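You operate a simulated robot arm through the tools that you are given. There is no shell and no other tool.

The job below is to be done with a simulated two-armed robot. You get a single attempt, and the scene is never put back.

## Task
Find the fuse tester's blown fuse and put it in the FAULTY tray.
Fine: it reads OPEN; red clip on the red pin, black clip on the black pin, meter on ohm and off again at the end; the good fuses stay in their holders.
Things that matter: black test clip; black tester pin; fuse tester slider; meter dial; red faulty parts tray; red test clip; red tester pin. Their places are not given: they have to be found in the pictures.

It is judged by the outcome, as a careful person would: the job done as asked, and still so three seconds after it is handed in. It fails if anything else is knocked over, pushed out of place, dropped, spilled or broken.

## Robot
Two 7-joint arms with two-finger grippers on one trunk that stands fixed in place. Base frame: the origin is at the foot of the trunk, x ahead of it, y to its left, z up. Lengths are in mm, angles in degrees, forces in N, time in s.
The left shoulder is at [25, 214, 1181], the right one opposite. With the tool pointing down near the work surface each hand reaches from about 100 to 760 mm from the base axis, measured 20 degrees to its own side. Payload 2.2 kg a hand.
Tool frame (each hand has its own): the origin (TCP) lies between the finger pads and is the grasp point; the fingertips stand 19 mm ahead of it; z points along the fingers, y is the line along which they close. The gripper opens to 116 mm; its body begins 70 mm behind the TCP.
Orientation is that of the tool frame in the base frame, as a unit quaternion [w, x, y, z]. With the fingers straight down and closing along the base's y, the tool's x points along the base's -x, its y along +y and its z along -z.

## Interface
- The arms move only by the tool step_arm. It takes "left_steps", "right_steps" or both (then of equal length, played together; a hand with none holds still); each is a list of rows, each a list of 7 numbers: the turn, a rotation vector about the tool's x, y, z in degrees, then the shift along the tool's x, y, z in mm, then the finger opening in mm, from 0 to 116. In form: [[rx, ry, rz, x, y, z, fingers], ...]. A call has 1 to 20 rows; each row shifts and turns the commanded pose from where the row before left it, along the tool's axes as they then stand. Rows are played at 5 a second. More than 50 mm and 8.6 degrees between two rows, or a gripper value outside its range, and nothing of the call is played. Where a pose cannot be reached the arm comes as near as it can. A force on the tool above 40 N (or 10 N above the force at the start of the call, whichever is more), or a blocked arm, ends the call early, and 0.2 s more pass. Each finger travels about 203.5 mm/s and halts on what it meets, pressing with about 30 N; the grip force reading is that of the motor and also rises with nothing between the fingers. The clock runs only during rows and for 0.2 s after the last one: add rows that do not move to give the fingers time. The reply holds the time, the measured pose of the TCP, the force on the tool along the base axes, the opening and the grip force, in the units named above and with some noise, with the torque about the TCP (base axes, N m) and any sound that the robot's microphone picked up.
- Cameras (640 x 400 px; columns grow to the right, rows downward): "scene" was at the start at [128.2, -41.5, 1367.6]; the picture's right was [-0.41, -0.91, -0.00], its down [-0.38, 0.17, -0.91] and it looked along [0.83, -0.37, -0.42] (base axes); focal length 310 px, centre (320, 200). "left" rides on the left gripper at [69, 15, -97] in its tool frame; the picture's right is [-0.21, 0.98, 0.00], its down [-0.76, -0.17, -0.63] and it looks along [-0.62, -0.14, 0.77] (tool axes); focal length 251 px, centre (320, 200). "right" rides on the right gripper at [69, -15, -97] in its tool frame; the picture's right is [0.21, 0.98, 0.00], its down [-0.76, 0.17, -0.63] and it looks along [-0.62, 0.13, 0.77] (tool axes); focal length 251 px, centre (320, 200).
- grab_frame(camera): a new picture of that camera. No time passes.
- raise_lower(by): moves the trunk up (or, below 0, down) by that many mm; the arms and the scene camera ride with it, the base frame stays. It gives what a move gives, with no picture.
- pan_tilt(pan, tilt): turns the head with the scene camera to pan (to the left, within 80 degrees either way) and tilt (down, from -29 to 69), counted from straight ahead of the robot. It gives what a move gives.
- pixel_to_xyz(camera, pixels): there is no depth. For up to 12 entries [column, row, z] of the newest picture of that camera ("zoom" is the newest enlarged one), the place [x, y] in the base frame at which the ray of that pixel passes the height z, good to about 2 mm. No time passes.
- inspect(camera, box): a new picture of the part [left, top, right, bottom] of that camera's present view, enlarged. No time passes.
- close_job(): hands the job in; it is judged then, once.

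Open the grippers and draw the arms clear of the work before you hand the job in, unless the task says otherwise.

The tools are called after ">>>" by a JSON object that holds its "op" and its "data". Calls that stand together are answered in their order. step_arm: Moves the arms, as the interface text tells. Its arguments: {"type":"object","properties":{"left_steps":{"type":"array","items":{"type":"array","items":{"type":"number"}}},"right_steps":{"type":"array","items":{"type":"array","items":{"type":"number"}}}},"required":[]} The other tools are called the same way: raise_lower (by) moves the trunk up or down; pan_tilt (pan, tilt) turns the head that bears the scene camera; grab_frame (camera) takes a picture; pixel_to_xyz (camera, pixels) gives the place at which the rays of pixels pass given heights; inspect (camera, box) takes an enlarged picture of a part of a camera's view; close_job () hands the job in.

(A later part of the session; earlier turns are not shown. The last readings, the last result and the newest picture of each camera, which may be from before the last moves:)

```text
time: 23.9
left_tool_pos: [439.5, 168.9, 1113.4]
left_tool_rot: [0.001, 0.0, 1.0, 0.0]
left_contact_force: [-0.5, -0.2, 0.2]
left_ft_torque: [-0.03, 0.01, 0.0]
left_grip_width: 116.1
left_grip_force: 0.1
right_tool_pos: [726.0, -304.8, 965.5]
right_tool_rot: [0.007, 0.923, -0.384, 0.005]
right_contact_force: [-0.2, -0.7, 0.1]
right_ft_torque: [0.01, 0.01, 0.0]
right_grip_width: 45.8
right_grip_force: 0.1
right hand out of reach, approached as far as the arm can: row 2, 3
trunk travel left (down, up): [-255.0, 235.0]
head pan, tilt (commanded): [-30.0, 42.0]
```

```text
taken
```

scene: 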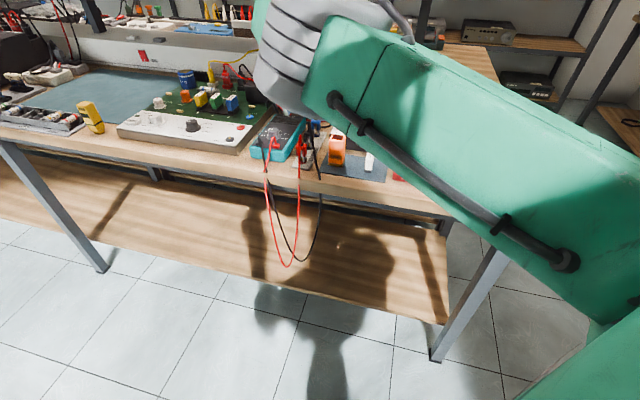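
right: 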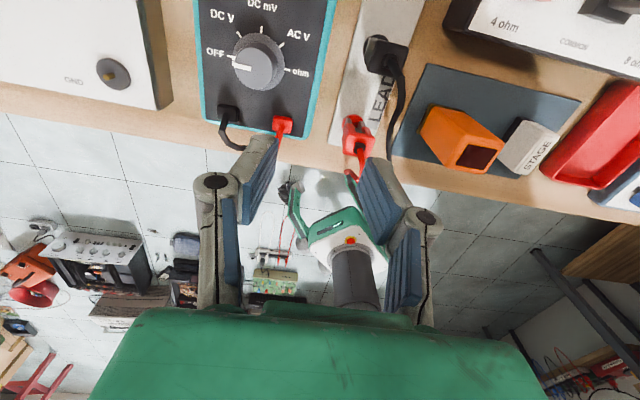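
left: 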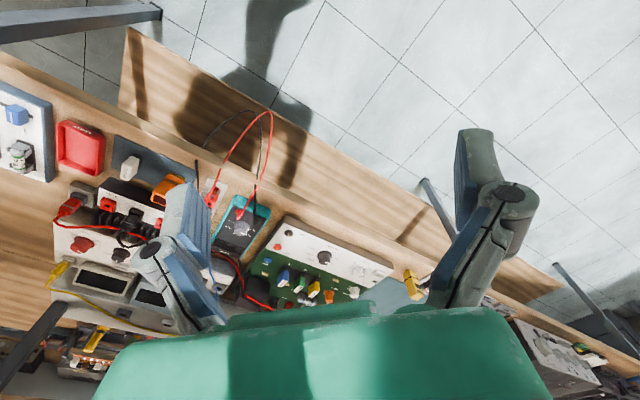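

The maximum horizontal reach with the tool straight down is ≈707 mm from the shoulder, so black clip (724) and dial (753) need a modest tilt toward the far side. I zoom in on the dial and clips from this nice view.

>>> {"op": "inspect", "data": {"camera": "right", "box": [190, 0, 350, 110]}}

>>> {"op": "inspect", "data": {"camera": "right", "box": [320, 90, 420, 190]}}

```text
3.64 times, centred on (270, 55) of right
```

zoom: 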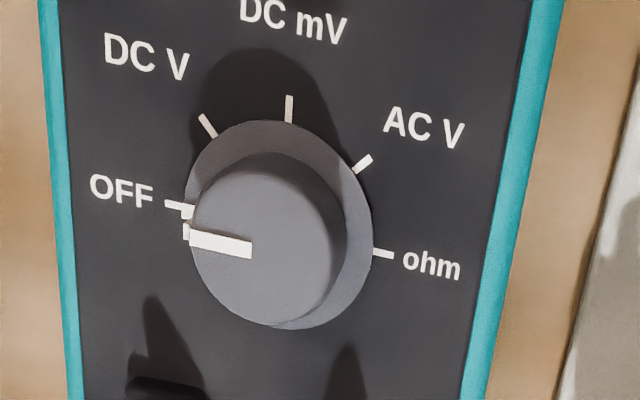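

```text
4.00 times, centred on (370, 140) of right
```

zoom: 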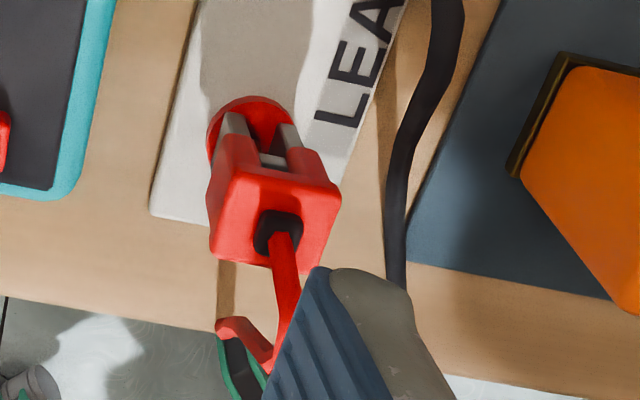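

The dial spans 180° from OFF to ohm (five 45° positions). Now I go to above the red clip, z≈920, with opening 46.

>>> {"op": "step_arm", "data": {"right_steps": [[0, 0, 0, -9.4, 20.6, 10, 46], [0, 0, 0, -9.4, 20.6, 15, 46], [0, 0, 0, 0, 0, 20, 46], [0, 0, 0, 0, 0, 0, 46], [0, 0, 0, 0, 0, 0, 46]]}}

>>> {"op": "grab_frame", "data": {"camera": "right"}}

>>> {"op": "grab_frame", "data": {"camera": "scene"}}

```text
time: 25.1
left_tool_pos: [439.6, 168.7, 1113.9]
left_tool_rot: [0.001, 0.0, 1.0, 0.0]
left_contact_force: [0.5, 0.5, -0.1]
left_ft_torque: [0.01, 0.03, -0.01]
left_grip_width: 116.1
left_grip_force: 0.0
right_tool_pos: [681.1, -321.2, 920.1]
right_tool_rot: [0.008, 0.923, -0.384, 0.006]
right_contact_force: [-0.2, 0.9, 0.6]
right_ft_torque: [0.01, 0.02, 0.0]
right_grip_width: 46.1
right_grip_force: 0.1
trunk travel left (down, up): [-255.0, 235.0]
head pan, tilt (commanded): [-30.0, 42.0]
```

```text
taken
```

right: 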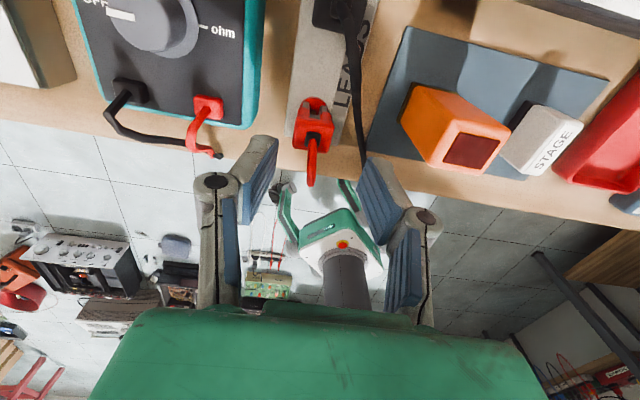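

```text
taken
```

scene: 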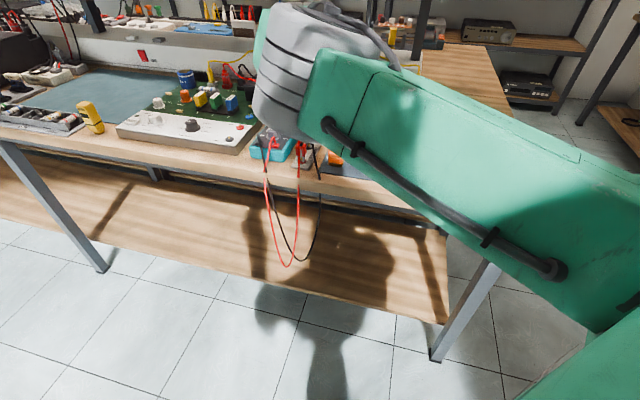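

The black lead passes right of the red clip (image (360,120)→(366,175)), near where the right finger goes. I zoom both views to locate that wire.

>>> {"op": "inspect", "data": {"camera": "right", "box": [270, 60, 400, 190]}}

>>> {"op": "pixel_to_xyz", "data": {"camera": "zoom", "pixels": [[320, 150, 860], [320, 150, 840], [460, 150, 860], [460, 150, 880], [460, 150, 840], [476, 300, 840], [476, 300, 860], [476, 300, 825]]}}

>>> {"op": "inspect", "data": {"camera": "scene", "box": [280, 120, 340, 200]}}

```text
3.08 times, centred on (335, 125) of right
```

zoom: 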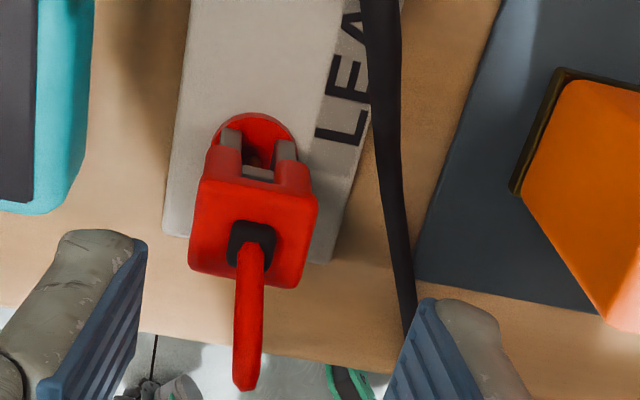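

```text
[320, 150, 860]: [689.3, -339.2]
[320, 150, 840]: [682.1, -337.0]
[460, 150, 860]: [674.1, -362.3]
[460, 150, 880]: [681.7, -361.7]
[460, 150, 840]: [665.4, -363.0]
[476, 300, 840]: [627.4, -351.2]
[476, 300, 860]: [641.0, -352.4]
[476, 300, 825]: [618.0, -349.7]
```

```text
5.00 times, centred on (310, 160) of scene
```

zoom: 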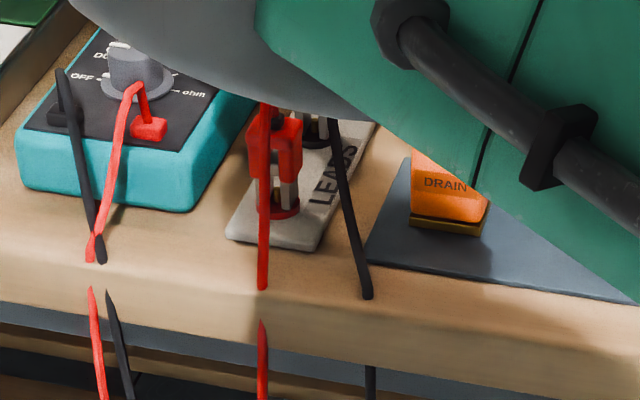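

The leads pass through the bench in the picture, so they are soft visuals. I check the red clip's strain relief base in the right view at (312.9,139) for fine alignment, along with the body's left/right edges.

>>> {"op": "pixel_to_xyz", "data": {"camera": "right", "pixels": [[312.9, 139, 874], [312.9, 139, 870], [293, 142, 870], [334, 142, 870], [315, 108, 826]]}}

```text
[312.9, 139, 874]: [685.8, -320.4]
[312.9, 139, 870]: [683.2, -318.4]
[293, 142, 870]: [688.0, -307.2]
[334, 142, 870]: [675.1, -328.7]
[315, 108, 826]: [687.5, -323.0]
```

Clip centre is ≈(684.5,-320.5). I shift about 3 mm, narrow to 38, and descend to TCP z≈877 so the tips straddle the top of the clip body.

>>> {"op": "step_arm", "data": {"right_steps": [[0, 0, 0, 2, -3, 0, 38], [0, 0, 0, 0, 0, 10, 38], [0, 0, 0, 0, 0, 10, 38], [0, 0, 0, 0, 0, 10, 38], [0, 0, 0, 0, 0, 10, 38], [0, 0, 0, 0, 0, 3, 38], [0, 0, 0, 0, 0, 0, 38], [0, 0, 0, 0, 0, 0, 38]]}}

>>> {"op": "grab_frame", "data": {"camera": "right"}}

>>> {"op": "inspect", "data": {"camera": "scene", "box": [280, 120, 340, 200]}}

```text
time: 26.9
left_tool_pos: [439.9, 169.2, 1113.2]
left_tool_rot: [0.001, 0.0, 1.0, 0.0]
left_contact_force: [0.3, 0.6, 0.0]
left_ft_torque: [0.02, 0.0, 0.02]
left_grip_width: 116.0
left_grip_force: 0.2
right_tool_pos: [684.3, -320.3, 876.1]
right_tool_rot: [0.008, 0.923, -0.385, 0.005]
right_contact_force: [0.3, 0.2, 0.9]
right_ft_torque: [0.01, -0.01, -0.02]
right_grip_width: 38.1
right_grip_force: 0.1
trunk travel left (down, up): [-255.0, 235.0]
head pan, tilt (commanded): [-30.0, 42.0]
```

```text
taken
```

right: 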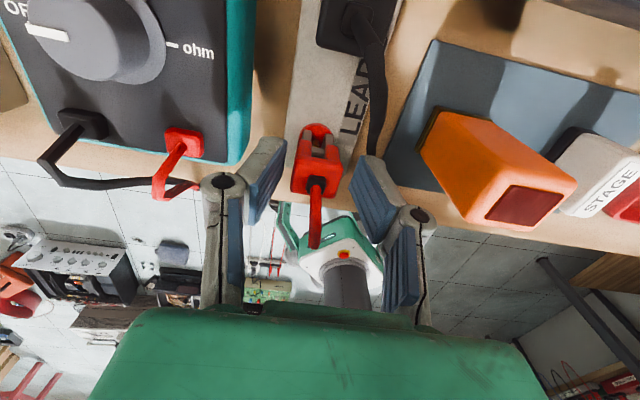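

```text
5.00 times, centred on (310, 160) of scene
```

zoom: 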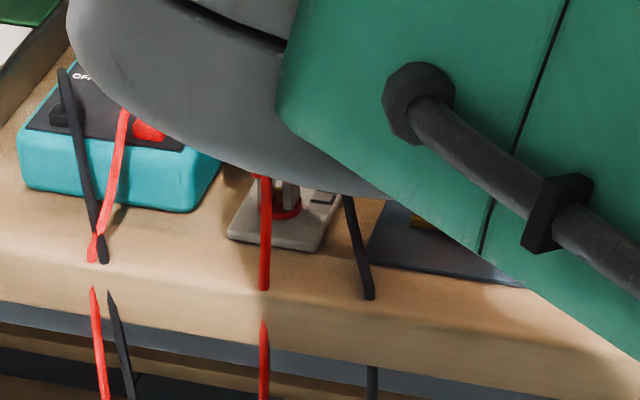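

The clip body lies between the fingers, roughly centred. I close on it.

>>> {"op": "step_arm", "data": {"right_steps": [[0, 0, 0, 0, 0, 0, 28], [0, 0, 0, 0, 0, 0, 20], [0, 0, 0, 0, 0, 0, 12], [0, 0, 0, 0, 0, 0, 12], [0, 0, 0, 0, 0, 0, 12]]}}

>>> {"op": "inspect", "data": {"camera": "right", "box": [230, 90, 420, 240]}}

```text
time: 28.1
left_tool_pos: [439.5, 169.3, 1112.8]
left_tool_rot: [0.001, 0.001, 1.0, -0.001]
left_contact_force: [-0.4, -0.3, -0.6]
left_ft_torque: [0.0, 0.0, -0.04]
left_grip_width: 116.2
left_grip_force: 0.1
right_tool_pos: [684.0, -321.0, 876.4]
right_tool_rot: [0.008, 0.923, -0.385, 0.006]
right_contact_force: [2.1, 1.6, 0.1]
right_ft_torque: [0.02, -0.06, 0.03]
right_grip_width: 24.3
right_grip_force: 30.2
trunk travel left (down, up): [-255.0, 235.0]
head pan, tilt (commanded): [-30.0, 42.0]
```

```text
2.67 times, centred on (325, 165) of right
```

zoom: 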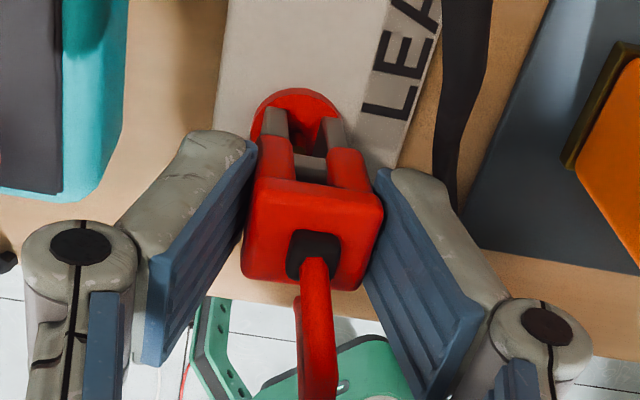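

The grip holds at 24 mm width with 30 N. I lift straight up slowly.

>>> {"op": "step_arm", "data": {"right_steps": [[0, 0, 0, 0, 0, -6, 12], [0, 0, 0, 0, 0, -8, 12], [0, 0, 0, 0, 0, -10, 12], [0, 0, 0, 0, 0, -14, 12], [0, 0, 0, 0, 0, -20, 12], [0, 0, 0, 0, 0, -20, 12], [0, 0, 0, 0, 0, 0, 12]]}}

>>> {"op": "grab_frame", "data": {"camera": "right"}}

>>> {"op": "grab_frame", "data": {"camera": "scene"}}

```text
time: 29.7
left_tool_pos: [439.2, 169.7, 1113.4]
left_tool_rot: [0.001, 0.001, 1.0, 0.0]
left_contact_force: [0.7, 0.3, -0.8]
left_ft_torque: [0.03, 0.02, 0.02]
left_grip_width: 115.8
left_grip_force: 0.0
right_tool_pos: [682.3, -320.3, 954.2]
right_tool_rot: [0.008, 0.923, -0.385, 0.004]
right_contact_force: [-0.4, 0.7, 0.1]
right_ft_torque: [-0.01, -0.03, 0.0]
right_grip_width: 24.4
right_grip_force: 29.8
trunk travel left (down, up): [-255.0, 235.0]
head pan, tilt (commanded): [-30.0, 42.0]
```

```text
taken
```

right: 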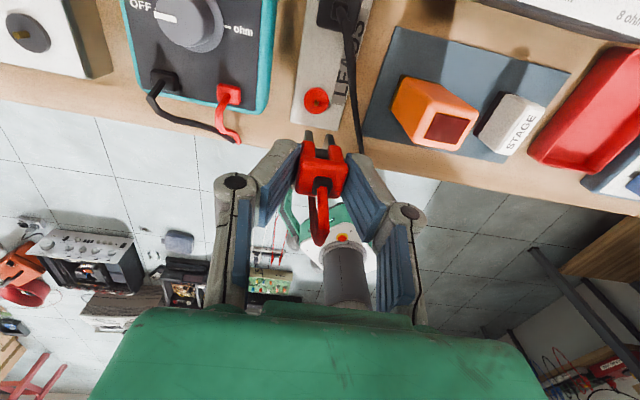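

```text
taken
```

scene: 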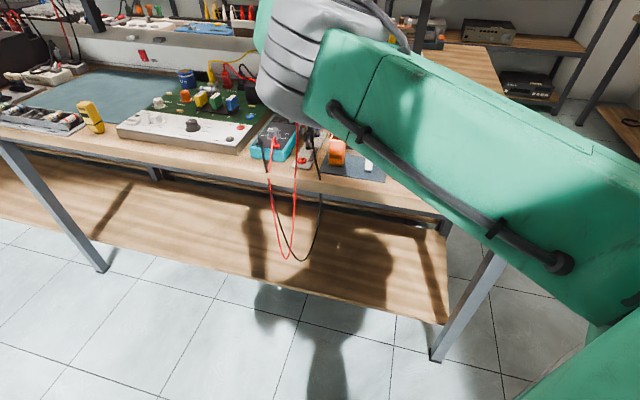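

The red clip came off cleanly and is held at the fingertips. I lift to z≈1000 and turn the hand by −90° (yaw +45°), the comfortable range for the tester side.

>>> {"op": "step_arm", "data": {"right_steps": [[0, 0, 0, 0, 0, -25, 12], [0, 0, 8.2, 0, 0, -20, 12], [0, 0, 8.2, 0, 0, -5, 12], [0, 0, 8.2, 0, 0, 0, 12], [0, 0, 8.2, 0, 0, 0, 12], [0, 0, 8.2, 0, 0, 0, 12], [0, 0, 8.2, 0, 0, 0, 12], [0, 0, 8.2, 0, 0, 0, 12], [0, 0, 8.2, 0, 0, 0, 12], [0, 0, 8.2, 0, 0, 0, 12], [0, 0, 8.2, 0, 0, 0, 12], [0, 0, 8.2, 0, 0, 0, 12], [0, 0, 0, 0, 0, 0, 12]]}}

>>> {"op": "grab_frame", "data": {"camera": "right"}}

```text
time: 32.5
left_tool_pos: [438.6, 170.1, 1114.0]
left_tool_rot: [0.0, 0.0, 1.0, 0.0]
left_contact_force: [-0.9, -0.5, -0.7]
left_ft_torque: [0.01, 0.02, -0.01]
left_grip_width: 116.2
left_grip_force: 0.0
right_tool_pos: [685.1, -319.9, 1005.0]
right_tool_rot: [-0.001, -0.379, 0.925, -0.009]
right_contact_force: [0.7, 0.3, -1.0]
right_ft_torque: [-0.02, 0.02, -0.01]
right_grip_width: 24.3
right_grip_force: 30.2
trunk travel left (down, up): [-255.0, 235.0]
head pan, tilt (commanded): [-30.0, 42.0]
```

```text
taken
```

right: 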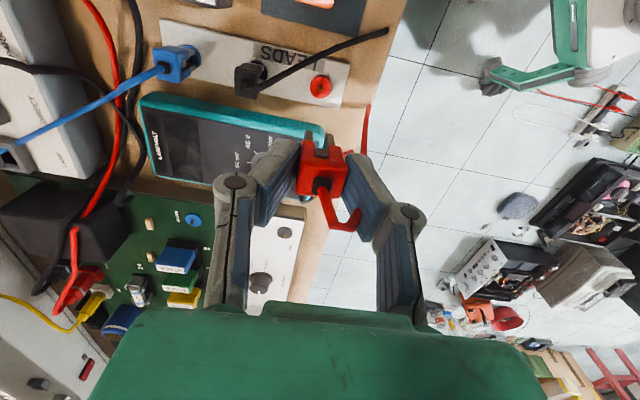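

Orientation is right (yaw ≈ 45°). I carry the clip toward the tester at z≈1000, first half, watching the force for lead tension.

>>> {"op": "step_arm", "data": {"right_steps": [[0, 0, 0, 20, -3, 0, 12], [0, 0, 0, 40, -7, 0, 12], [0, 0, 0, 42, -7.4, 0, 12], [0, 0, 0, 42, -7.4, 0, 12], [0, 0, 0, 42, -7.4, 0, 12], [0, 0, 0, 42, -7.4, 0, 12], [0, 0, 0, 20, -4, 0, 12], [0, 0, 0, 0, 0, 0, 12]]}}

>>> {"op": "grab_frame", "data": {"camera": "right"}}

>>> {"op": "grab_frame", "data": {"camera": "scene"}}

```text
time: 34.3
left_tool_pos: [440.6, 169.3, 1113.4]
left_tool_rot: [0.001, 0.0, 1.0, 0.0]
left_contact_force: [0.5, 0.0, 0.5]
left_ft_torque: [-0.01, -0.02, -0.02]
left_grip_width: 115.9
left_grip_force: 0.1
right_tool_pos: [535.7, -525.0, 1008.8]
right_tool_rot: [-0.002, -0.379, 0.925, -0.009]
right_contact_force: [-0.3, -0.5, -0.5]
right_ft_torque: [0.01, 0.02, 0.02]
right_grip_width: 24.7
right_grip_force: 30.1
trunk travel left (down, up): [-255.0, 235.0]
head pan, tilt (commanded): [-30.0, 42.0]
```

```text
taken
```

right: 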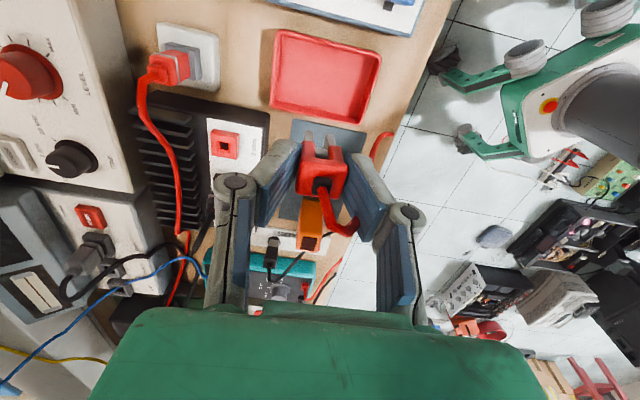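

```text
taken
```

scene: 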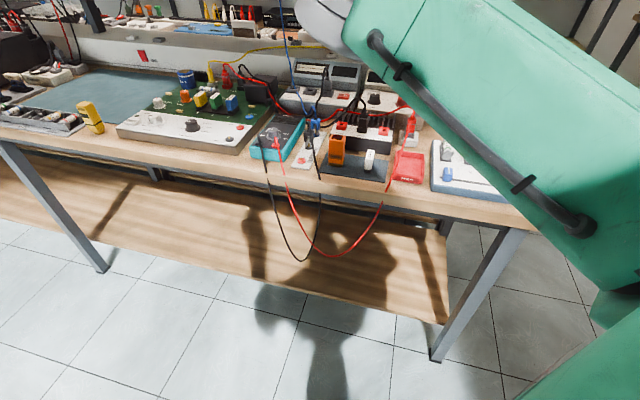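

No tension; the lead hangs slack. I continue to above the red pin of the tester.

>>> {"op": "step_arm", "data": {"right_steps": [[0, 0, 0, 36, -7, 0, 12], [0, 0, 0, 42, -8, 0, 12], [0, 0, 0, 42, -8, 0, 12], [0, 0, 0, 42, -8, 0, 12], [0, 0, 0, 42, -8, 0, 12], [0, 0, 0, 42, -8, 0, 12], [0, 0, 0, 8, -1, 0, 12], [0, 0, 0, 0, 0, 0, 12]]}}

>>> {"op": "grab_frame", "data": {"camera": "right"}}

>>> {"op": "grab_frame", "data": {"camera": "scene"}}

```text
time: 36.1
left_tool_pos: [440.6, 170.8, 1112.2]
left_tool_rot: [0.001, 0.0, 1.0, -0.001]
left_contact_force: [0.0, -0.2, -0.5]
left_ft_torque: [-0.01, 0.04, 0.03]
left_grip_width: 116.1
left_grip_force: 0.1
right_tool_pos: [390.1, -737.2, 1010.8]
right_tool_rot: [-0.002, -0.38, 0.925, -0.009]
right_contact_force: [0.4, 0.6, 0.2]
right_ft_torque: [0.0, -0.02, 0.02]
right_grip_width: 24.5
right_grip_force: 29.5
trunk travel left (down, up): [-255.0, 235.0]
head pan, tilt (commanded): [-30.0, 42.0]
```

```text
taken
```

right: 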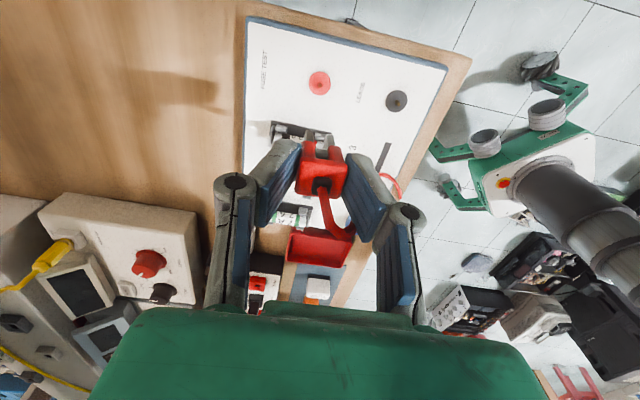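

```text
taken
```

scene: 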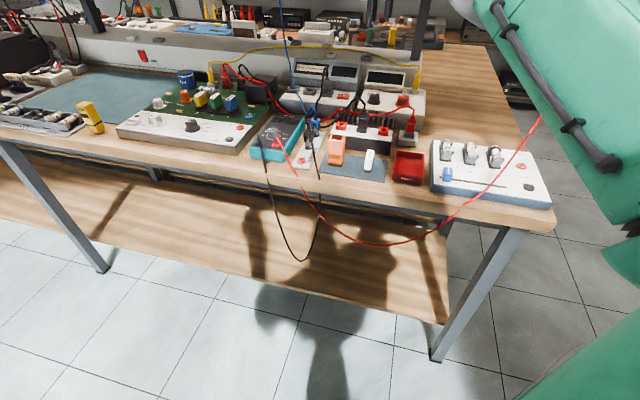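

The lead reaches with slack. I now zoom on the tester pins in both views to get exact positions and heights.

>>> {"op": "inspect", "data": {"camera": "right", "box": [280, 50, 430, 140]}}

>>> {"op": "inspect", "data": {"camera": "scene", "box": [490, 140, 560, 210]}}

```text
4.27 times, centred on (355, 95) of right
```

zoom: 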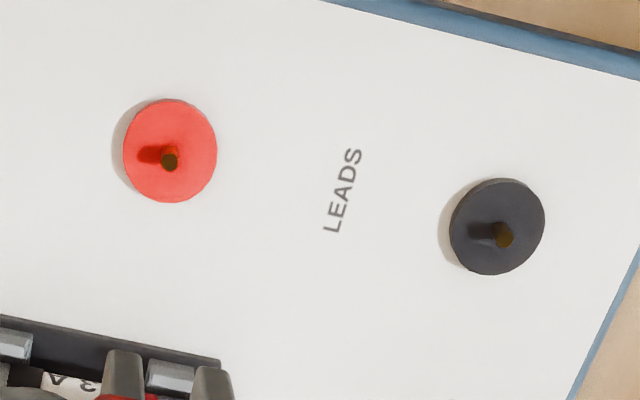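

```text
5.71 times, centred on (525, 175) of scene
```

zoom: 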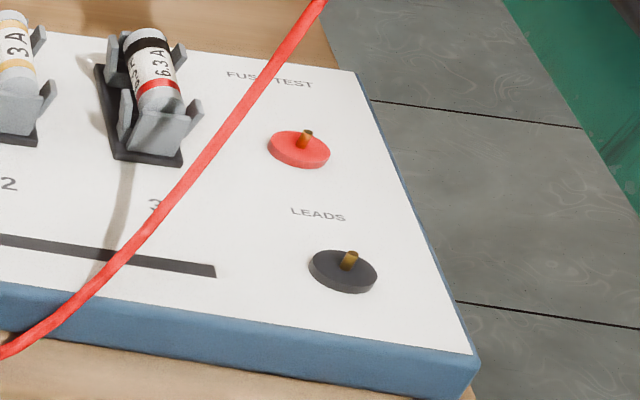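

Disc and pin-top pixels: scene red disc (299,149), pin top (307,133); black disc (343,271), pin top (351,255). I compute rays in both.

>>> {"op": "pixel_to_xyz", "data": {"camera": "zoom", "pixels": [[299, 149, 846], [299, 149, 850], [299, 149, 854], [307, 133, 854], [307, 133, 860], [307, 133, 866], [343, 271, 846], [343, 271, 850], [343, 271, 854], [351, 255, 854], [351, 255, 860], [351, 255, 866]]}}

>>> {"op": "inspect", "data": {"camera": "right", "box": [280, 50, 430, 140]}}

>>> {"op": "pixel_to_xyz", "data": {"camera": "zoom", "pixels": [[170, 150, 846], [170, 150, 850], [170, 150, 854], [169, 161, 854], [169, 161, 860], [169, 161, 866], [497, 226, 846], [497, 226, 850], [497, 226, 854], [504, 237, 854], [504, 237, 860], [504, 237, 866]]}}

```text
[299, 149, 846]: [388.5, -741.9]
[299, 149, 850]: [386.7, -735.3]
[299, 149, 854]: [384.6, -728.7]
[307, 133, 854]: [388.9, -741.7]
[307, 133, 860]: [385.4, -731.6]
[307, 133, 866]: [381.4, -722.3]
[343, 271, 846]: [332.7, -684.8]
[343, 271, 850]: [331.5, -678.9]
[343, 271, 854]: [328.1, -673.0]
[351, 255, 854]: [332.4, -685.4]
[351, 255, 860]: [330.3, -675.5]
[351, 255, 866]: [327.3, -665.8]
```

```text
4.27 times, centred on (355, 95) of right
```

zoom: 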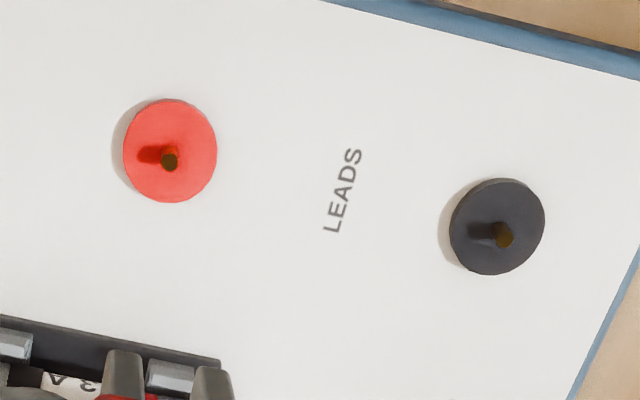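

```text
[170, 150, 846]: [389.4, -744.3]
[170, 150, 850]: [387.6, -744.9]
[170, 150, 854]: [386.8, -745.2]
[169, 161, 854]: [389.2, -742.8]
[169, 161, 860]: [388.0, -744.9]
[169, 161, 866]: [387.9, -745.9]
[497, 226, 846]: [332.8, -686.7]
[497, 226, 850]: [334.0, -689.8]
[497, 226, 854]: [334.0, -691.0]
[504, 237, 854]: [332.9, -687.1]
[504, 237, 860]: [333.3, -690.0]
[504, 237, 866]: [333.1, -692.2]
```

Red pin base ≈ (389,-742.5) with disc top z≈845 and pin top ≈854. I zoom on the clip in the hand to find where its jaw tips sit relative to the TCP.

>>> {"op": "inspect", "data": {"camera": "right", "box": [285, 120, 365, 200]}}

>>> {"op": "inspect", "data": {"camera": "scene", "box": [500, 80, 600, 170]}}

```text
5.00 times, centred on (325, 160) of right
```

zoom: 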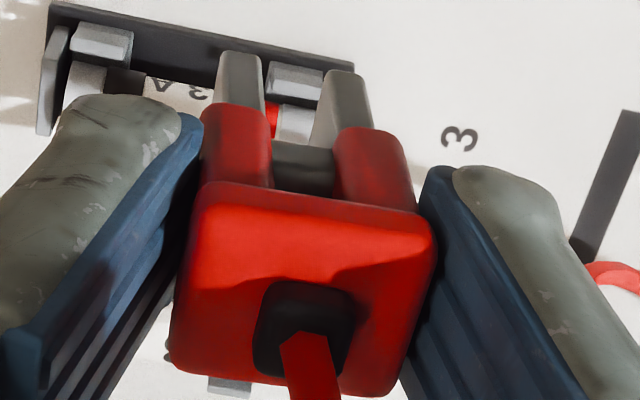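

```text
4.44 times, centred on (550, 125) of scene
```

zoom: 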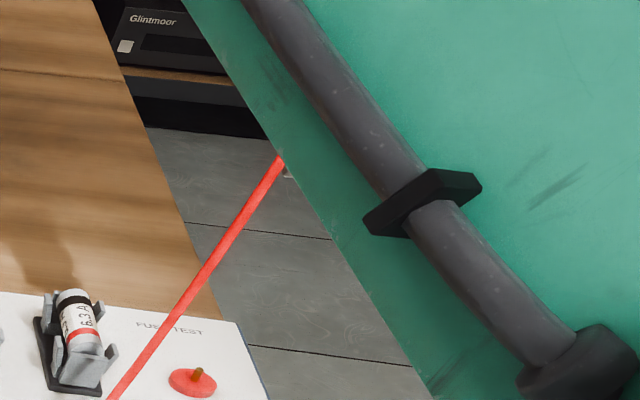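

The clip sits straight in the hand with jaw tips ≈50 mm below the TCP. I align to the red pin and descend to z≈925 (jaw tips ≈20 mm above the pin) for a visual check.

>>> {"op": "step_arm", "data": {"right_steps": [[0, 0, 0, 4.5, -3, 0, 12], [0, 0, 0, 0, 0, 20, 12], [0, 0, 0, 0, 0, 25, 12], [0, 0, 0, 0, 0, 25, 12], [0, 0, 0, 0, 0, 16, 12], [0, 0, 0, 0, 0, 0, 12], [0, 0, 0, 0, 0, 0, 12]]}}

>>> {"op": "inspect", "data": {"camera": "right", "box": [270, 80, 380, 180]}}

>>> {"op": "inspect", "data": {"camera": "scene", "box": [480, 110, 560, 190]}}

```text
time: 37.7
left_tool_pos: [439.1, 169.5, 1113.2]
left_tool_rot: [0.001, 0.0, 1.0, 0.0]
left_contact_force: [0.3, 0.6, -0.2]
left_ft_torque: [0.04, -0.02, 0.03]
left_grip_width: 115.9
left_grip_force: 0.1
right_tool_pos: [389.8, -743.5, 924.3]
right_tool_rot: [-0.001, -0.378, 0.926, -0.009]
right_contact_force: [-0.2, 0.5, -1.1]
right_ft_torque: [-0.04, 0.03, 0.01]
right_grip_width: 24.3
right_grip_force: 30.1
trunk travel left (down, up): [-255.0, 235.0]
head pan, tilt (commanded): [-30.0, 42.0]
```

```text
4.00 times, centred on (325, 130) of right
```

zoom: 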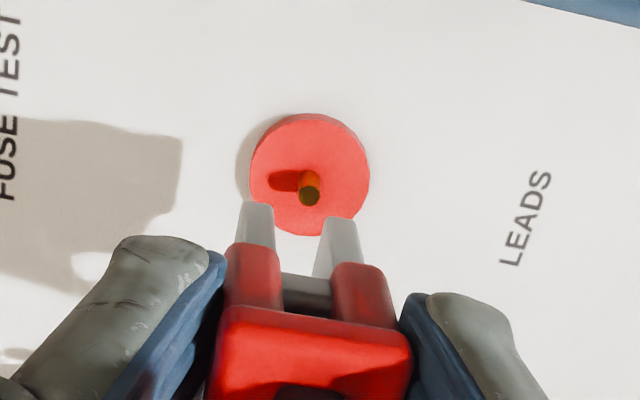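

```text
5.00 times, centred on (520, 150) of scene
```

zoom: 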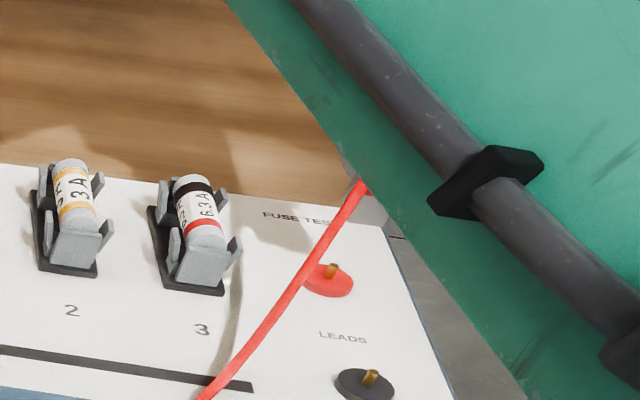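

The pin is visible just beyond the jaws: pin top at zoom (309,196), disc centre ≈(309,175), jaw tips at (256,205)/(341,222). I compute the pin's exact position from this close view.

>>> {"op": "pixel_to_xyz", "data": {"camera": "right", "pixels": [[322.3, 129, 854], [322.5, 124, 845], [309, 131.5, 876], [330.2, 135.5, 876], [319.6, 133.5, 876], [319.6, 133.5, 874]]}}

```text
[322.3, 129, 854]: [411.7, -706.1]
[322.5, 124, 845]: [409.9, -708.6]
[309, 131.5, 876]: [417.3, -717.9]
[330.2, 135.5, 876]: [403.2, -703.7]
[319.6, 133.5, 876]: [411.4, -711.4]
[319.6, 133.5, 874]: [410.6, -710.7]
```

That mapping used the older right picture; I take a fresh frame and repeat.

>>> {"op": "grab_frame", "data": {"camera": "right"}}

>>> {"op": "pixel_to_xyz", "data": {"camera": "right", "pixels": [[322.3, 129, 854], [322.5, 124, 845], [309, 131.5, 876], [330.2, 135.5, 876], [319.6, 133.5, 876], [319.6, 133.5, 874]]}}

```text
taken
```

right: 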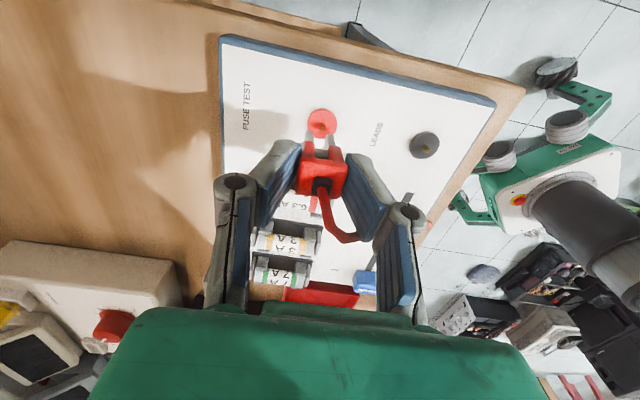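

```text
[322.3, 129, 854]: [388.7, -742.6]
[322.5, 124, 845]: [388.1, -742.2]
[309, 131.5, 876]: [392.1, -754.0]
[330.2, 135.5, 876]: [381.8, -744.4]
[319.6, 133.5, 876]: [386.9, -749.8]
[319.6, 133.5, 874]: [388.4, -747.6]
```

From this view the pin lies ≈2.9 mm toward +y_tool of the jaw slot's centre. I correct that and descend to just above the pin top (TCP z≈908), then re-check.

>>> {"op": "step_arm", "data": {"right_steps": [[0, 0, 0, -0.7, 2.9, 0, 12], [0, 0, 0, 0, 0, 8, 12], [0, 0, 0, 0, 0, 8, 12], [0, 0, 0, 0, 0, 0, 12], [0, 0, 0, 0, 0, 0, 12]]}}

>>> {"op": "inspect", "data": {"camera": "right", "box": [280, 90, 370, 170]}}

```text
time: 38.9
left_tool_pos: [439.3, 168.3, 1113.7]
left_tool_rot: [0.001, 0.0, 1.0, 0.0]
left_contact_force: [-0.2, 0.0, -0.2]
left_ft_torque: [0.01, 0.0, 0.0]
left_grip_width: 116.2
left_grip_force: 0.0
right_tool_pos: [387.8, -742.6, 910.0]
right_tool_rot: [-0.001, -0.379, 0.925, -0.01]
right_contact_force: [0.2, -0.7, -0.1]
right_ft_torque: [0.03, 0.01, 0.0]
right_grip_width: 24.3
right_grip_force: 30.2
trunk travel left (down, up): [-255.0, 235.0]
head pan, tilt (commanded): [-30.0, 42.0]
```

```text
5.00 times, centred on (325, 130) of right
```

zoom: 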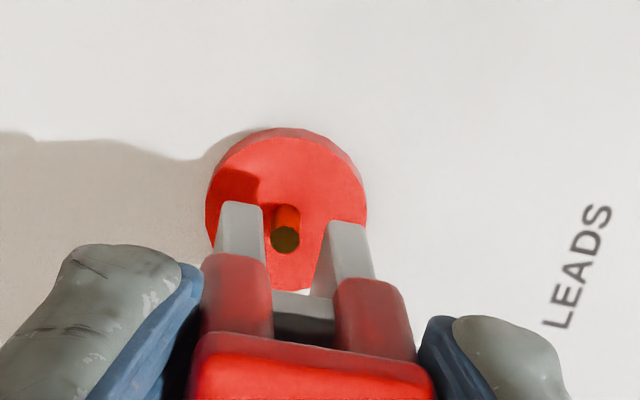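

The pin is now centred between the jaws (pin top at (285,238), within ~0.5 mm of the slot line). I descend slowly toward the disc in small steps, watching force.

>>> {"op": "step_arm", "data": {"right_steps": [[0, 0, 0, -1, 0, 3, 12], [0, 0, 0, 0, 0, 3, 12], [0, 0, 0, 0, 0, 3, 12], [0, 0, 0, 0, 0, 2, 12], [0, 0, 0, 0, 0, 2, 12], [0, 0, 0, 0, 0, 0, 12]]}}

>>> {"op": "inspect", "data": {"camera": "right", "box": [280, 90, 370, 170]}}

```text
time: 40.3
left_tool_pos: [439.4, 169.0, 1114.3]
left_tool_rot: [0.0, -0.001, 1.0, 0.0]
left_contact_force: [0.9, -0.8, 0.2]
left_ft_torque: [0.0, 0.0, 0.0]
left_grip_width: 116.0
left_grip_force: 0.0
right_tool_pos: [387.7, -740.9, 895.2]
right_tool_rot: [-0.002, -0.379, 0.925, -0.008]
right_contact_force: [0.2, 0.7, -1.1]
right_ft_torque: [-0.02, 0.01, 0.01]
right_grip_width: 24.4
right_grip_force: 29.9
trunk travel left (down, up): [-255.0, 235.0]
head pan, tilt (commanded): [-30.0, 42.0]
```

```text
5.00 times, centred on (325, 130) of right
```

zoom: 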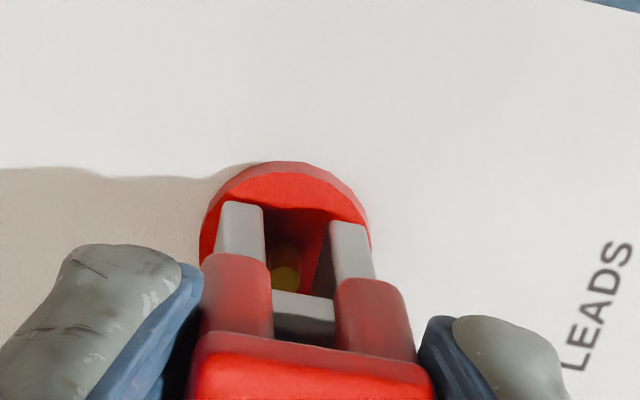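

The pin is between the jaws and no contact force yet. I go down in 1 mm steps until it seats lightly.

>>> {"op": "step_arm", "data": {"right_steps": [[0, 0, 0, 0, 0, 1, 12], [0, 0, 0, 0, 0, 1, 12], [0, 0, 0, 0, 0, 0, 12]]}}

>>> {"op": "inspect", "data": {"camera": "right", "box": [280, 90, 370, 170]}}

>>> {"op": "inspect", "data": {"camera": "scene", "box": [480, 110, 560, 200]}}

```text
time: 41.1
left_tool_pos: [439.3, 169.0, 1114.8]
left_tool_rot: [0.0, 0.001, 1.0, 0.0]
left_contact_force: [0.2, -0.5, -0.6]
left_ft_torque: [0.02, 0.0, -0.02]
left_grip_width: 116.1
left_grip_force: 0.1
right_tool_pos: [388.6, -741.3, 893.5]
right_tool_rot: [-0.002, -0.379, 0.925, -0.01]
right_contact_force: [-0.2, 0.5, 0.7]
right_ft_torque: [-0.01, -0.01, -0.02]
right_grip_width: 24.4
right_grip_force: 29.6
trunk travel left (down, up): [-255.0, 235.0]
head pan, tilt (commanded): [-30.0, 42.0]
```

```text
5.00 times, centred on (325, 130) of right
```

zoom: 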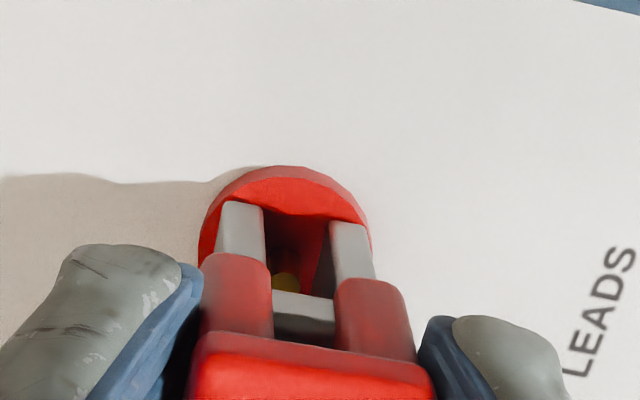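

```text
4.44 times, centred on (520, 155) of scene
```

zoom: 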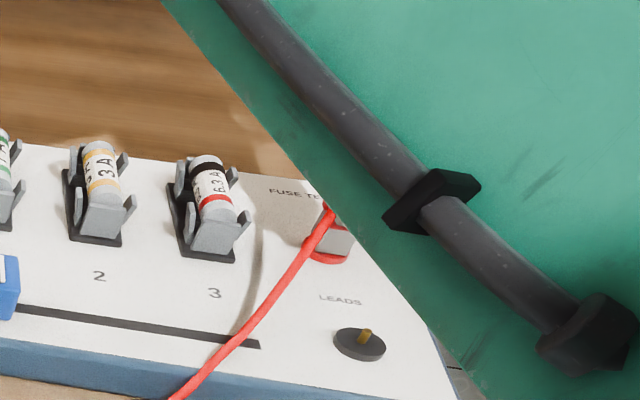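

Still no contact; I continue down by 1 mm steps.

>>> {"op": "step_arm", "data": {"right_steps": [[0, 0, 0, 0, 0, 1, 12], [0, 0, 0, 0, 0, 0, 12]]}}

>>> {"op": "step_arm", "data": {"right_steps": [[0, 0, 0, 0, 0, 1, 12], [0, 0, 0, 0, 0, 0, 12]]}}

>>> {"op": "inspect", "data": {"camera": "right", "box": [280, 90, 370, 170]}}

```text
time: 41.7
left_tool_pos: [439.7, 168.3, 1114.2]
left_tool_rot: [0.001, 0.0, 1.0, 0.0]
left_contact_force: [0.5, 0.2, 0.4]
left_ft_torque: [0.0, 0.01, 0.01]
left_grip_width: 116.0
left_grip_force: 0.2
right_tool_pos: [389.3, -741.5, 893.0]
right_tool_rot: [-0.002, -0.38, 0.925, -0.01]
right_contact_force: [0.4, 0.7, 1.1]
right_ft_torque: [0.0, 0.0, -0.02]
right_grip_width: 24.1
right_grip_force: 30.0
trunk travel left (down, up): [-255.0, 235.0]
head pan, tilt (commanded): [-30.0, 42.0]
```

```text
time: 42.3
left_tool_pos: [439.9, 168.9, 1113.3]
left_tool_rot: [0.001, 0.0, 1.0, 0.0]
left_contact_force: [-0.6, 0.1, -0.4]
left_ft_torque: [0.0, -0.01, -0.01]
left_grip_width: 116.1
left_grip_force: 0.1
right_tool_pos: [388.1, -741.8, 893.8]
right_tool_rot: [-0.002, -0.379, 0.925, -0.01]
right_contact_force: [0.0, -0.6, 6.4]
right_ft_torque: [-0.03, 0.01, 0.01]
right_grip_width: 24.3
right_grip_force: 30.0
trunk travel left (down, up): [-255.0, 235.0]
head pan, tilt (commanded): [-30.0, 42.0]
```

```text
5.00 times, centred on (325, 130) of right
```

zoom: 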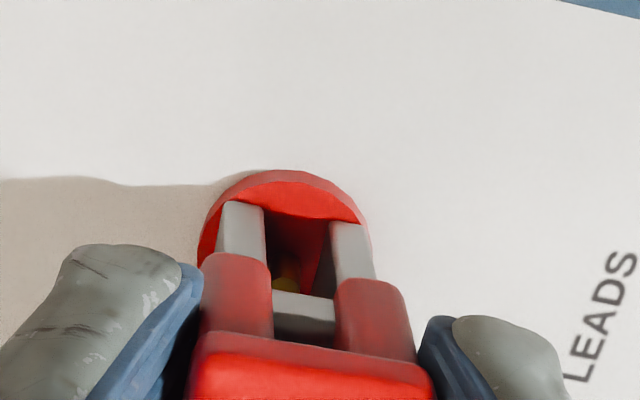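

Contact at 6.4 N: the clip is seated on the disc. I release by opening to 40.

>>> {"op": "step_arm", "data": {"right_steps": [[0, 0, 0, 0, 0, 0, 26], [0, 0, 0, 0, 0, 0, 32], [0, 0, 0, 0, 0, 0, 40], [0, 0, 0, 0, 0, 0, 40]]}}

>>> {"op": "inspect", "data": {"camera": "right", "box": [260, 80, 400, 190]}}

```text
time: 43.3
left_tool_pos: [439.6, 169.0, 1113.4]
left_tool_rot: [0.001, 0.0, 1.0, 0.0]
left_contact_force: [0.0, 0.4, -0.4]
left_ft_torque: [-0.02, 0.0, 0.01]
left_grip_width: 116.1
left_grip_force: 0.0
right_tool_pos: [387.3, -740.9, 891.9]
right_tool_rot: [-0.001, -0.379, 0.925, -0.009]
right_contact_force: [0.0, 0.7, 0.0]
right_ft_torque: [0.02, 0.02, -0.01]
right_grip_width: 40.1
right_grip_force: 0.1
trunk travel left (down, up): [-255.0, 235.0]
head pan, tilt (commanded): [-30.0, 42.0]
```

```text
3.64 times, centred on (330, 135) of right
```

zoom: 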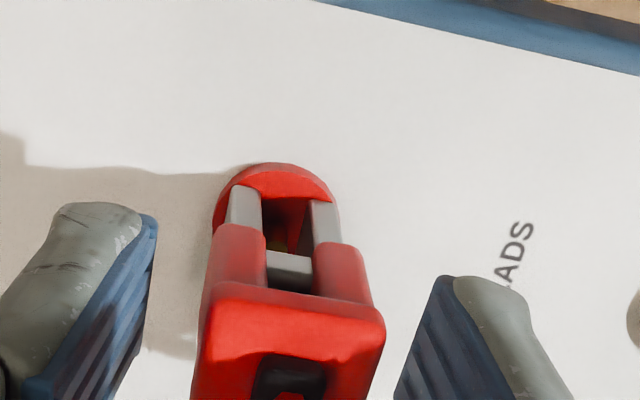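

The clip stands on the pin by itself. I withdraw straight up and check that it stays.

>>> {"op": "step_arm", "data": {"right_steps": [[0, 0, 0, 0, 0, -15, 40], [0, 0, 0, 0, 0, -25, 40], [0, 0, 0, 0, 0, -35, 40], [0, 0, 0, 0, 0, -40, 40], [0, 0, 0, 0, 0, 0, 40]]}}

>>> {"op": "grab_frame", "data": {"camera": "right"}}

>>> {"op": "inspect", "data": {"camera": "scene", "box": [430, 110, 560, 210]}}

```text
time: 44.5
left_tool_pos: [439.8, 168.7, 1112.4]
left_tool_rot: [-0.001, 0.0, 1.0, 0.0]
left_contact_force: [0.4, 0.2, -0.8]
left_ft_torque: [0.01, 0.0, -0.02]
left_grip_width: 116.0
left_grip_force: 0.1
right_tool_pos: [386.7, -739.1, 1007.0]
right_tool_rot: [-0.002, -0.38, 0.925, -0.009]
right_contact_force: [0.4, 0.4, -0.1]
right_ft_torque: [0.0, -0.03, 0.03]
right_grip_width: 39.9
right_grip_force: 0.0
trunk travel left (down, up): [-255.0, 235.0]
head pan, tilt (commanded): [-30.0, 42.0]
```

```text
taken
```

right: 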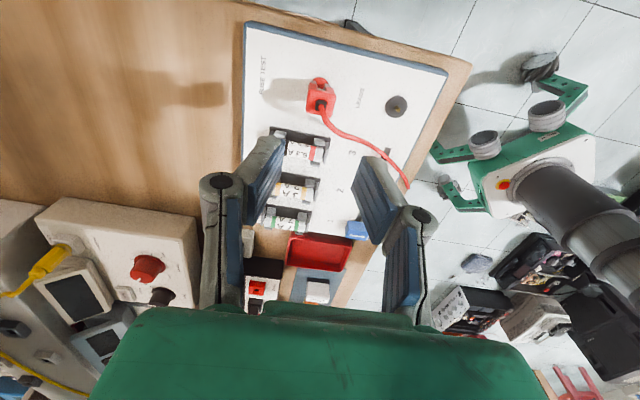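

```text
4.00 times, centred on (495, 160) of scene
```

zoom: 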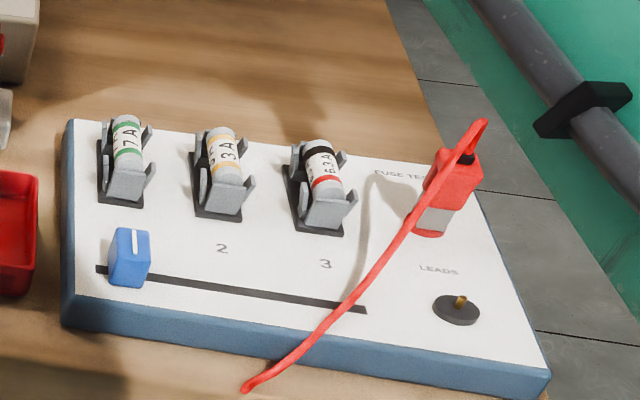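

The red clip is upright on the red pin. I return toward the leads holder at height, then will rotate back to yaw 135°.

>>> {"op": "step_arm", "data": {"right_steps": [[0, 0, 0, -30, 4, 0, 40], [0, 0, 0, -42, 5.6, 0, 40], [0, 0, 0, -42, 5.6, 0, 40], [0, 0, 0, -42, 5.6, 0, 40], [0, 0, 0, -42, 5.6, 0, 40], [0, 0, 0, -42, 5.6, 0, 40], [0, 0, 0, -42, 5.6, 0, 40], [0, 0, 0, -42, 5.6, 0, 40], [0, 0, 0, -42, 5.6, 0, 40], [0, 0, 0, -42, 5.6, 0, 40], [0, 0, 0, -17, 2, 0, 40], [0, 0, 0, 0, 0, 0, 40]]}}

>>> {"op": "step_arm", "data": {"right_steps": [[0, 0, -8.2, 0, 0, 0, 40], [0, 0, -8.2, 0, 0, 0, 40], [0, 0, -8.2, 0, 0, 0, 40], [0, 0, -8.2, 0, 0, 0, 40], [0, 0, -8.2, 0, 0, 0, 40], [0, 0, -8.2, 0, 0, 0, 40], [0, 0, -8.2, 0, 0, 0, 40], [0, 0, -8.2, 0, 0, 0, 40], [0, 0, -8.2, 0, 0, 0, 40], [0, 0, -8.2, 0, 0, 0, 40], [0, 0, -8, 0, 0, 0, 40], [0, 0, 0, 0, 0, 0, 40]]}}

>>> {"op": "grab_frame", "data": {"camera": "right"}}

```text
time: 47.1
left_tool_pos: [440.9, 168.4, 1113.4]
left_tool_rot: [0.0, 0.001, 1.0, -0.001]
left_contact_force: [0.2, -0.8, 0.6]
left_ft_torque: [-0.08, -0.03, 0.0]
left_grip_width: 116.2
left_grip_force: 0.1
right_tool_pos: [651.6, -398.9, 1002.0]
right_tool_rot: [-0.001, -0.38, 0.925, -0.009]
right_contact_force: [0.0, 0.1, -0.5]
right_ft_torque: [0.02, 0.01, -0.03]
right_grip_width: 40.0
right_grip_force: 0.1
trunk travel left (down, up): [-255.0, 235.0]
head pan, tilt (commanded): [-30.0, 42.0]
```

```text
time: 49.7
left_tool_pos: [440.5, 169.0, 1113.7]
left_tool_rot: [0.001, 0.0, 1.0, -0.001]
left_contact_force: [-0.2, -0.6, 0.0]
left_ft_torque: [0.0, -0.03, 0.01]
left_grip_width: 115.8
left_grip_force: 0.2
right_tool_pos: [651.2, -399.8, 1001.8]
right_tool_rot: [0.008, 0.923, -0.384, 0.006]
right_contact_force: [0.6, -0.5, -0.3]
right_ft_torque: [0.02, -0.03, -0.01]
right_grip_width: 40.0
right_grip_force: 0.0
trunk travel left (down, up): [-255.0, 235.0]
head pan, tilt (commanded): [-30.0, 42.0]
```

```text
taken
```

right: 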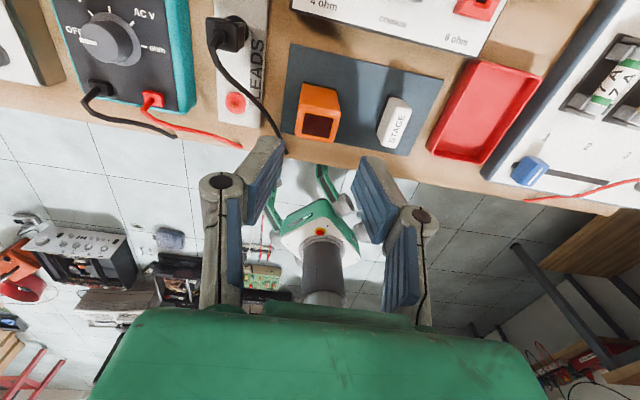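

I tilt the fingers 12° toward the far side (about the closing axis) to gain reach, and move above the black clip at the same height.

>>> {"op": "step_arm", "data": {"right_steps": [[0, 6, 0, 0, 0, 0, 40], [0, 6, 0, 0, 0, 0, 40], [0, 0, 0, 11.3, -26.8, 2.4, 40], [0, 0, 0, 11.3, -26.8, 2.4, 40], [0, 0, 0, 11.3, -26.8, 2.4, 40], [0, 0, 0, 0, 0, 0, 40], [0, 0, 0, 0, 0, 0, 40]]}}

>>> {"op": "grab_frame", "data": {"camera": "right"}}

>>> {"op": "grab_frame", "data": {"camera": "scene"}}

```text
time: 51.3
left_tool_pos: [440.5, 169.4, 1113.2]
left_tool_rot: [0.001, 0.0, 1.0, -0.001]
left_contact_force: [0.5, 0.6, -0.3]
left_ft_torque: [-0.01, -0.01, 0.0]
left_grip_width: 115.6
left_grip_force: 0.1
right_tool_pos: [734.0, -368.4, 1001.4]
right_tool_rot: [0.048, 0.917, -0.383, 0.102]
right_contact_force: [0.0, 0.1, -0.2]
right_ft_torque: [0.0, 0.03, 0.02]
right_grip_width: 39.8
right_grip_force: 0.0
trunk travel left (down, up): [-255.0, 235.0]
head pan, tilt (commanded): [-30.0, 42.0]
```

```text
taken
```

right: 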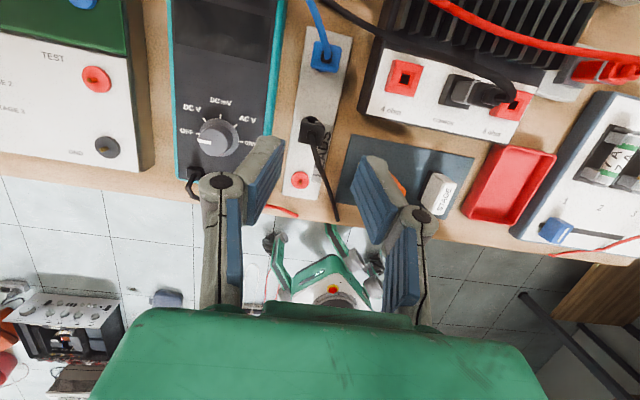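

```text
taken
```

scene: 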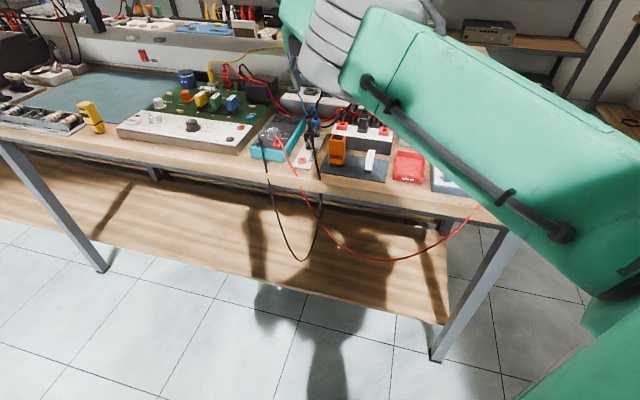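

Reach is fine with the tilt. I zoom on the black clip for precise alignment.

>>> {"op": "inspect", "data": {"camera": "right", "box": [270, 90, 360, 170]}}

```text
5.00 times, centred on (315, 130) of right
```

zoom: 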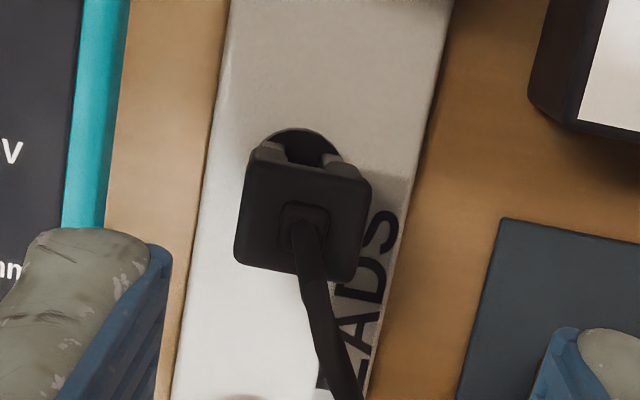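

Strain relief base is at zoom (305,225), body top edges at (240,215) and (368,235); meter edge near (105,200). I compute their positions.

>>> {"op": "pixel_to_xyz", "data": {"camera": "zoom", "pixels": [[305, 225, 874], [242, 213, 872], [367, 235, 872], [303, 150, 828], [108, 200, 858], [120, 80, 858]]}}

```text
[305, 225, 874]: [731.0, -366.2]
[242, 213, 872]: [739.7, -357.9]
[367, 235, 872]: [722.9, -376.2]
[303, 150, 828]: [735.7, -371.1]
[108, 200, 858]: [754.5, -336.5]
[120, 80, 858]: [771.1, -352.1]
```

Black clip body centre ≈(731.5,-367). I align and descend vertically (in the tilted frame) to z≈910 for a check, with the opening at 40.

>>> {"op": "step_arm", "data": {"right_steps": [[0, 0, 0, -4.6, 0.8, -1, 40], [0, 0, 0, -5.1, -0.2, 22.2, 40], [0, 0, 0, -5.1, -0.2, 22.2, 40], [0, 0, 0, -5.1, -0.2, 22.2, 40], [0, 0, 0, -5.1, -0.2, 22.2, 40], [0, 0, 0, 0, 0, 0, 40], [0, 0, 0, 0, 0, 0, 40]]}}

>>> {"op": "inspect", "data": {"camera": "right", "box": [230, 80, 400, 200]}}

```text
time: 52.9
left_tool_pos: [440.5, 170.0, 1113.9]
left_tool_rot: [0.001, 0.001, 1.0, 0.0]
left_contact_force: [-0.7, -0.7, -0.1]
left_ft_torque: [0.02, 0.0, 0.0]
left_grip_width: 115.8
left_grip_force: 0.0
right_tool_pos: [730.3, -365.5, 908.5]
right_tool_rot: [0.048, 0.916, -0.385, 0.102]
right_contact_force: [-0.8, 0.8, -0.3]
right_ft_torque: [0.03, -0.01, -0.01]
right_grip_width: 40.2
right_grip_force: 0.1
trunk travel left (down, up): [-255.0, 235.0]
head pan, tilt (commanded): [-30.0, 42.0]
```

```text
3.33 times, centred on (315, 140) of right
```

zoom: 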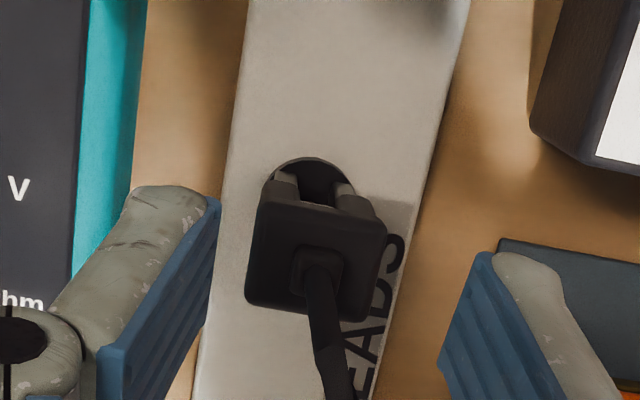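

I check the clip's position from this pose with the strain relief base at zoom (318,270) and body edges.

>>> {"op": "pixel_to_xyz", "data": {"camera": "zoom", "pixels": [[318, 268, 874], [250, 250, 872], [385, 275, 872], [112, 230, 858]]}}

```text
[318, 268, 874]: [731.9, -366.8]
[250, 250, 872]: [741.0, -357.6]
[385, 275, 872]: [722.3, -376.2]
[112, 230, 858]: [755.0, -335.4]
```

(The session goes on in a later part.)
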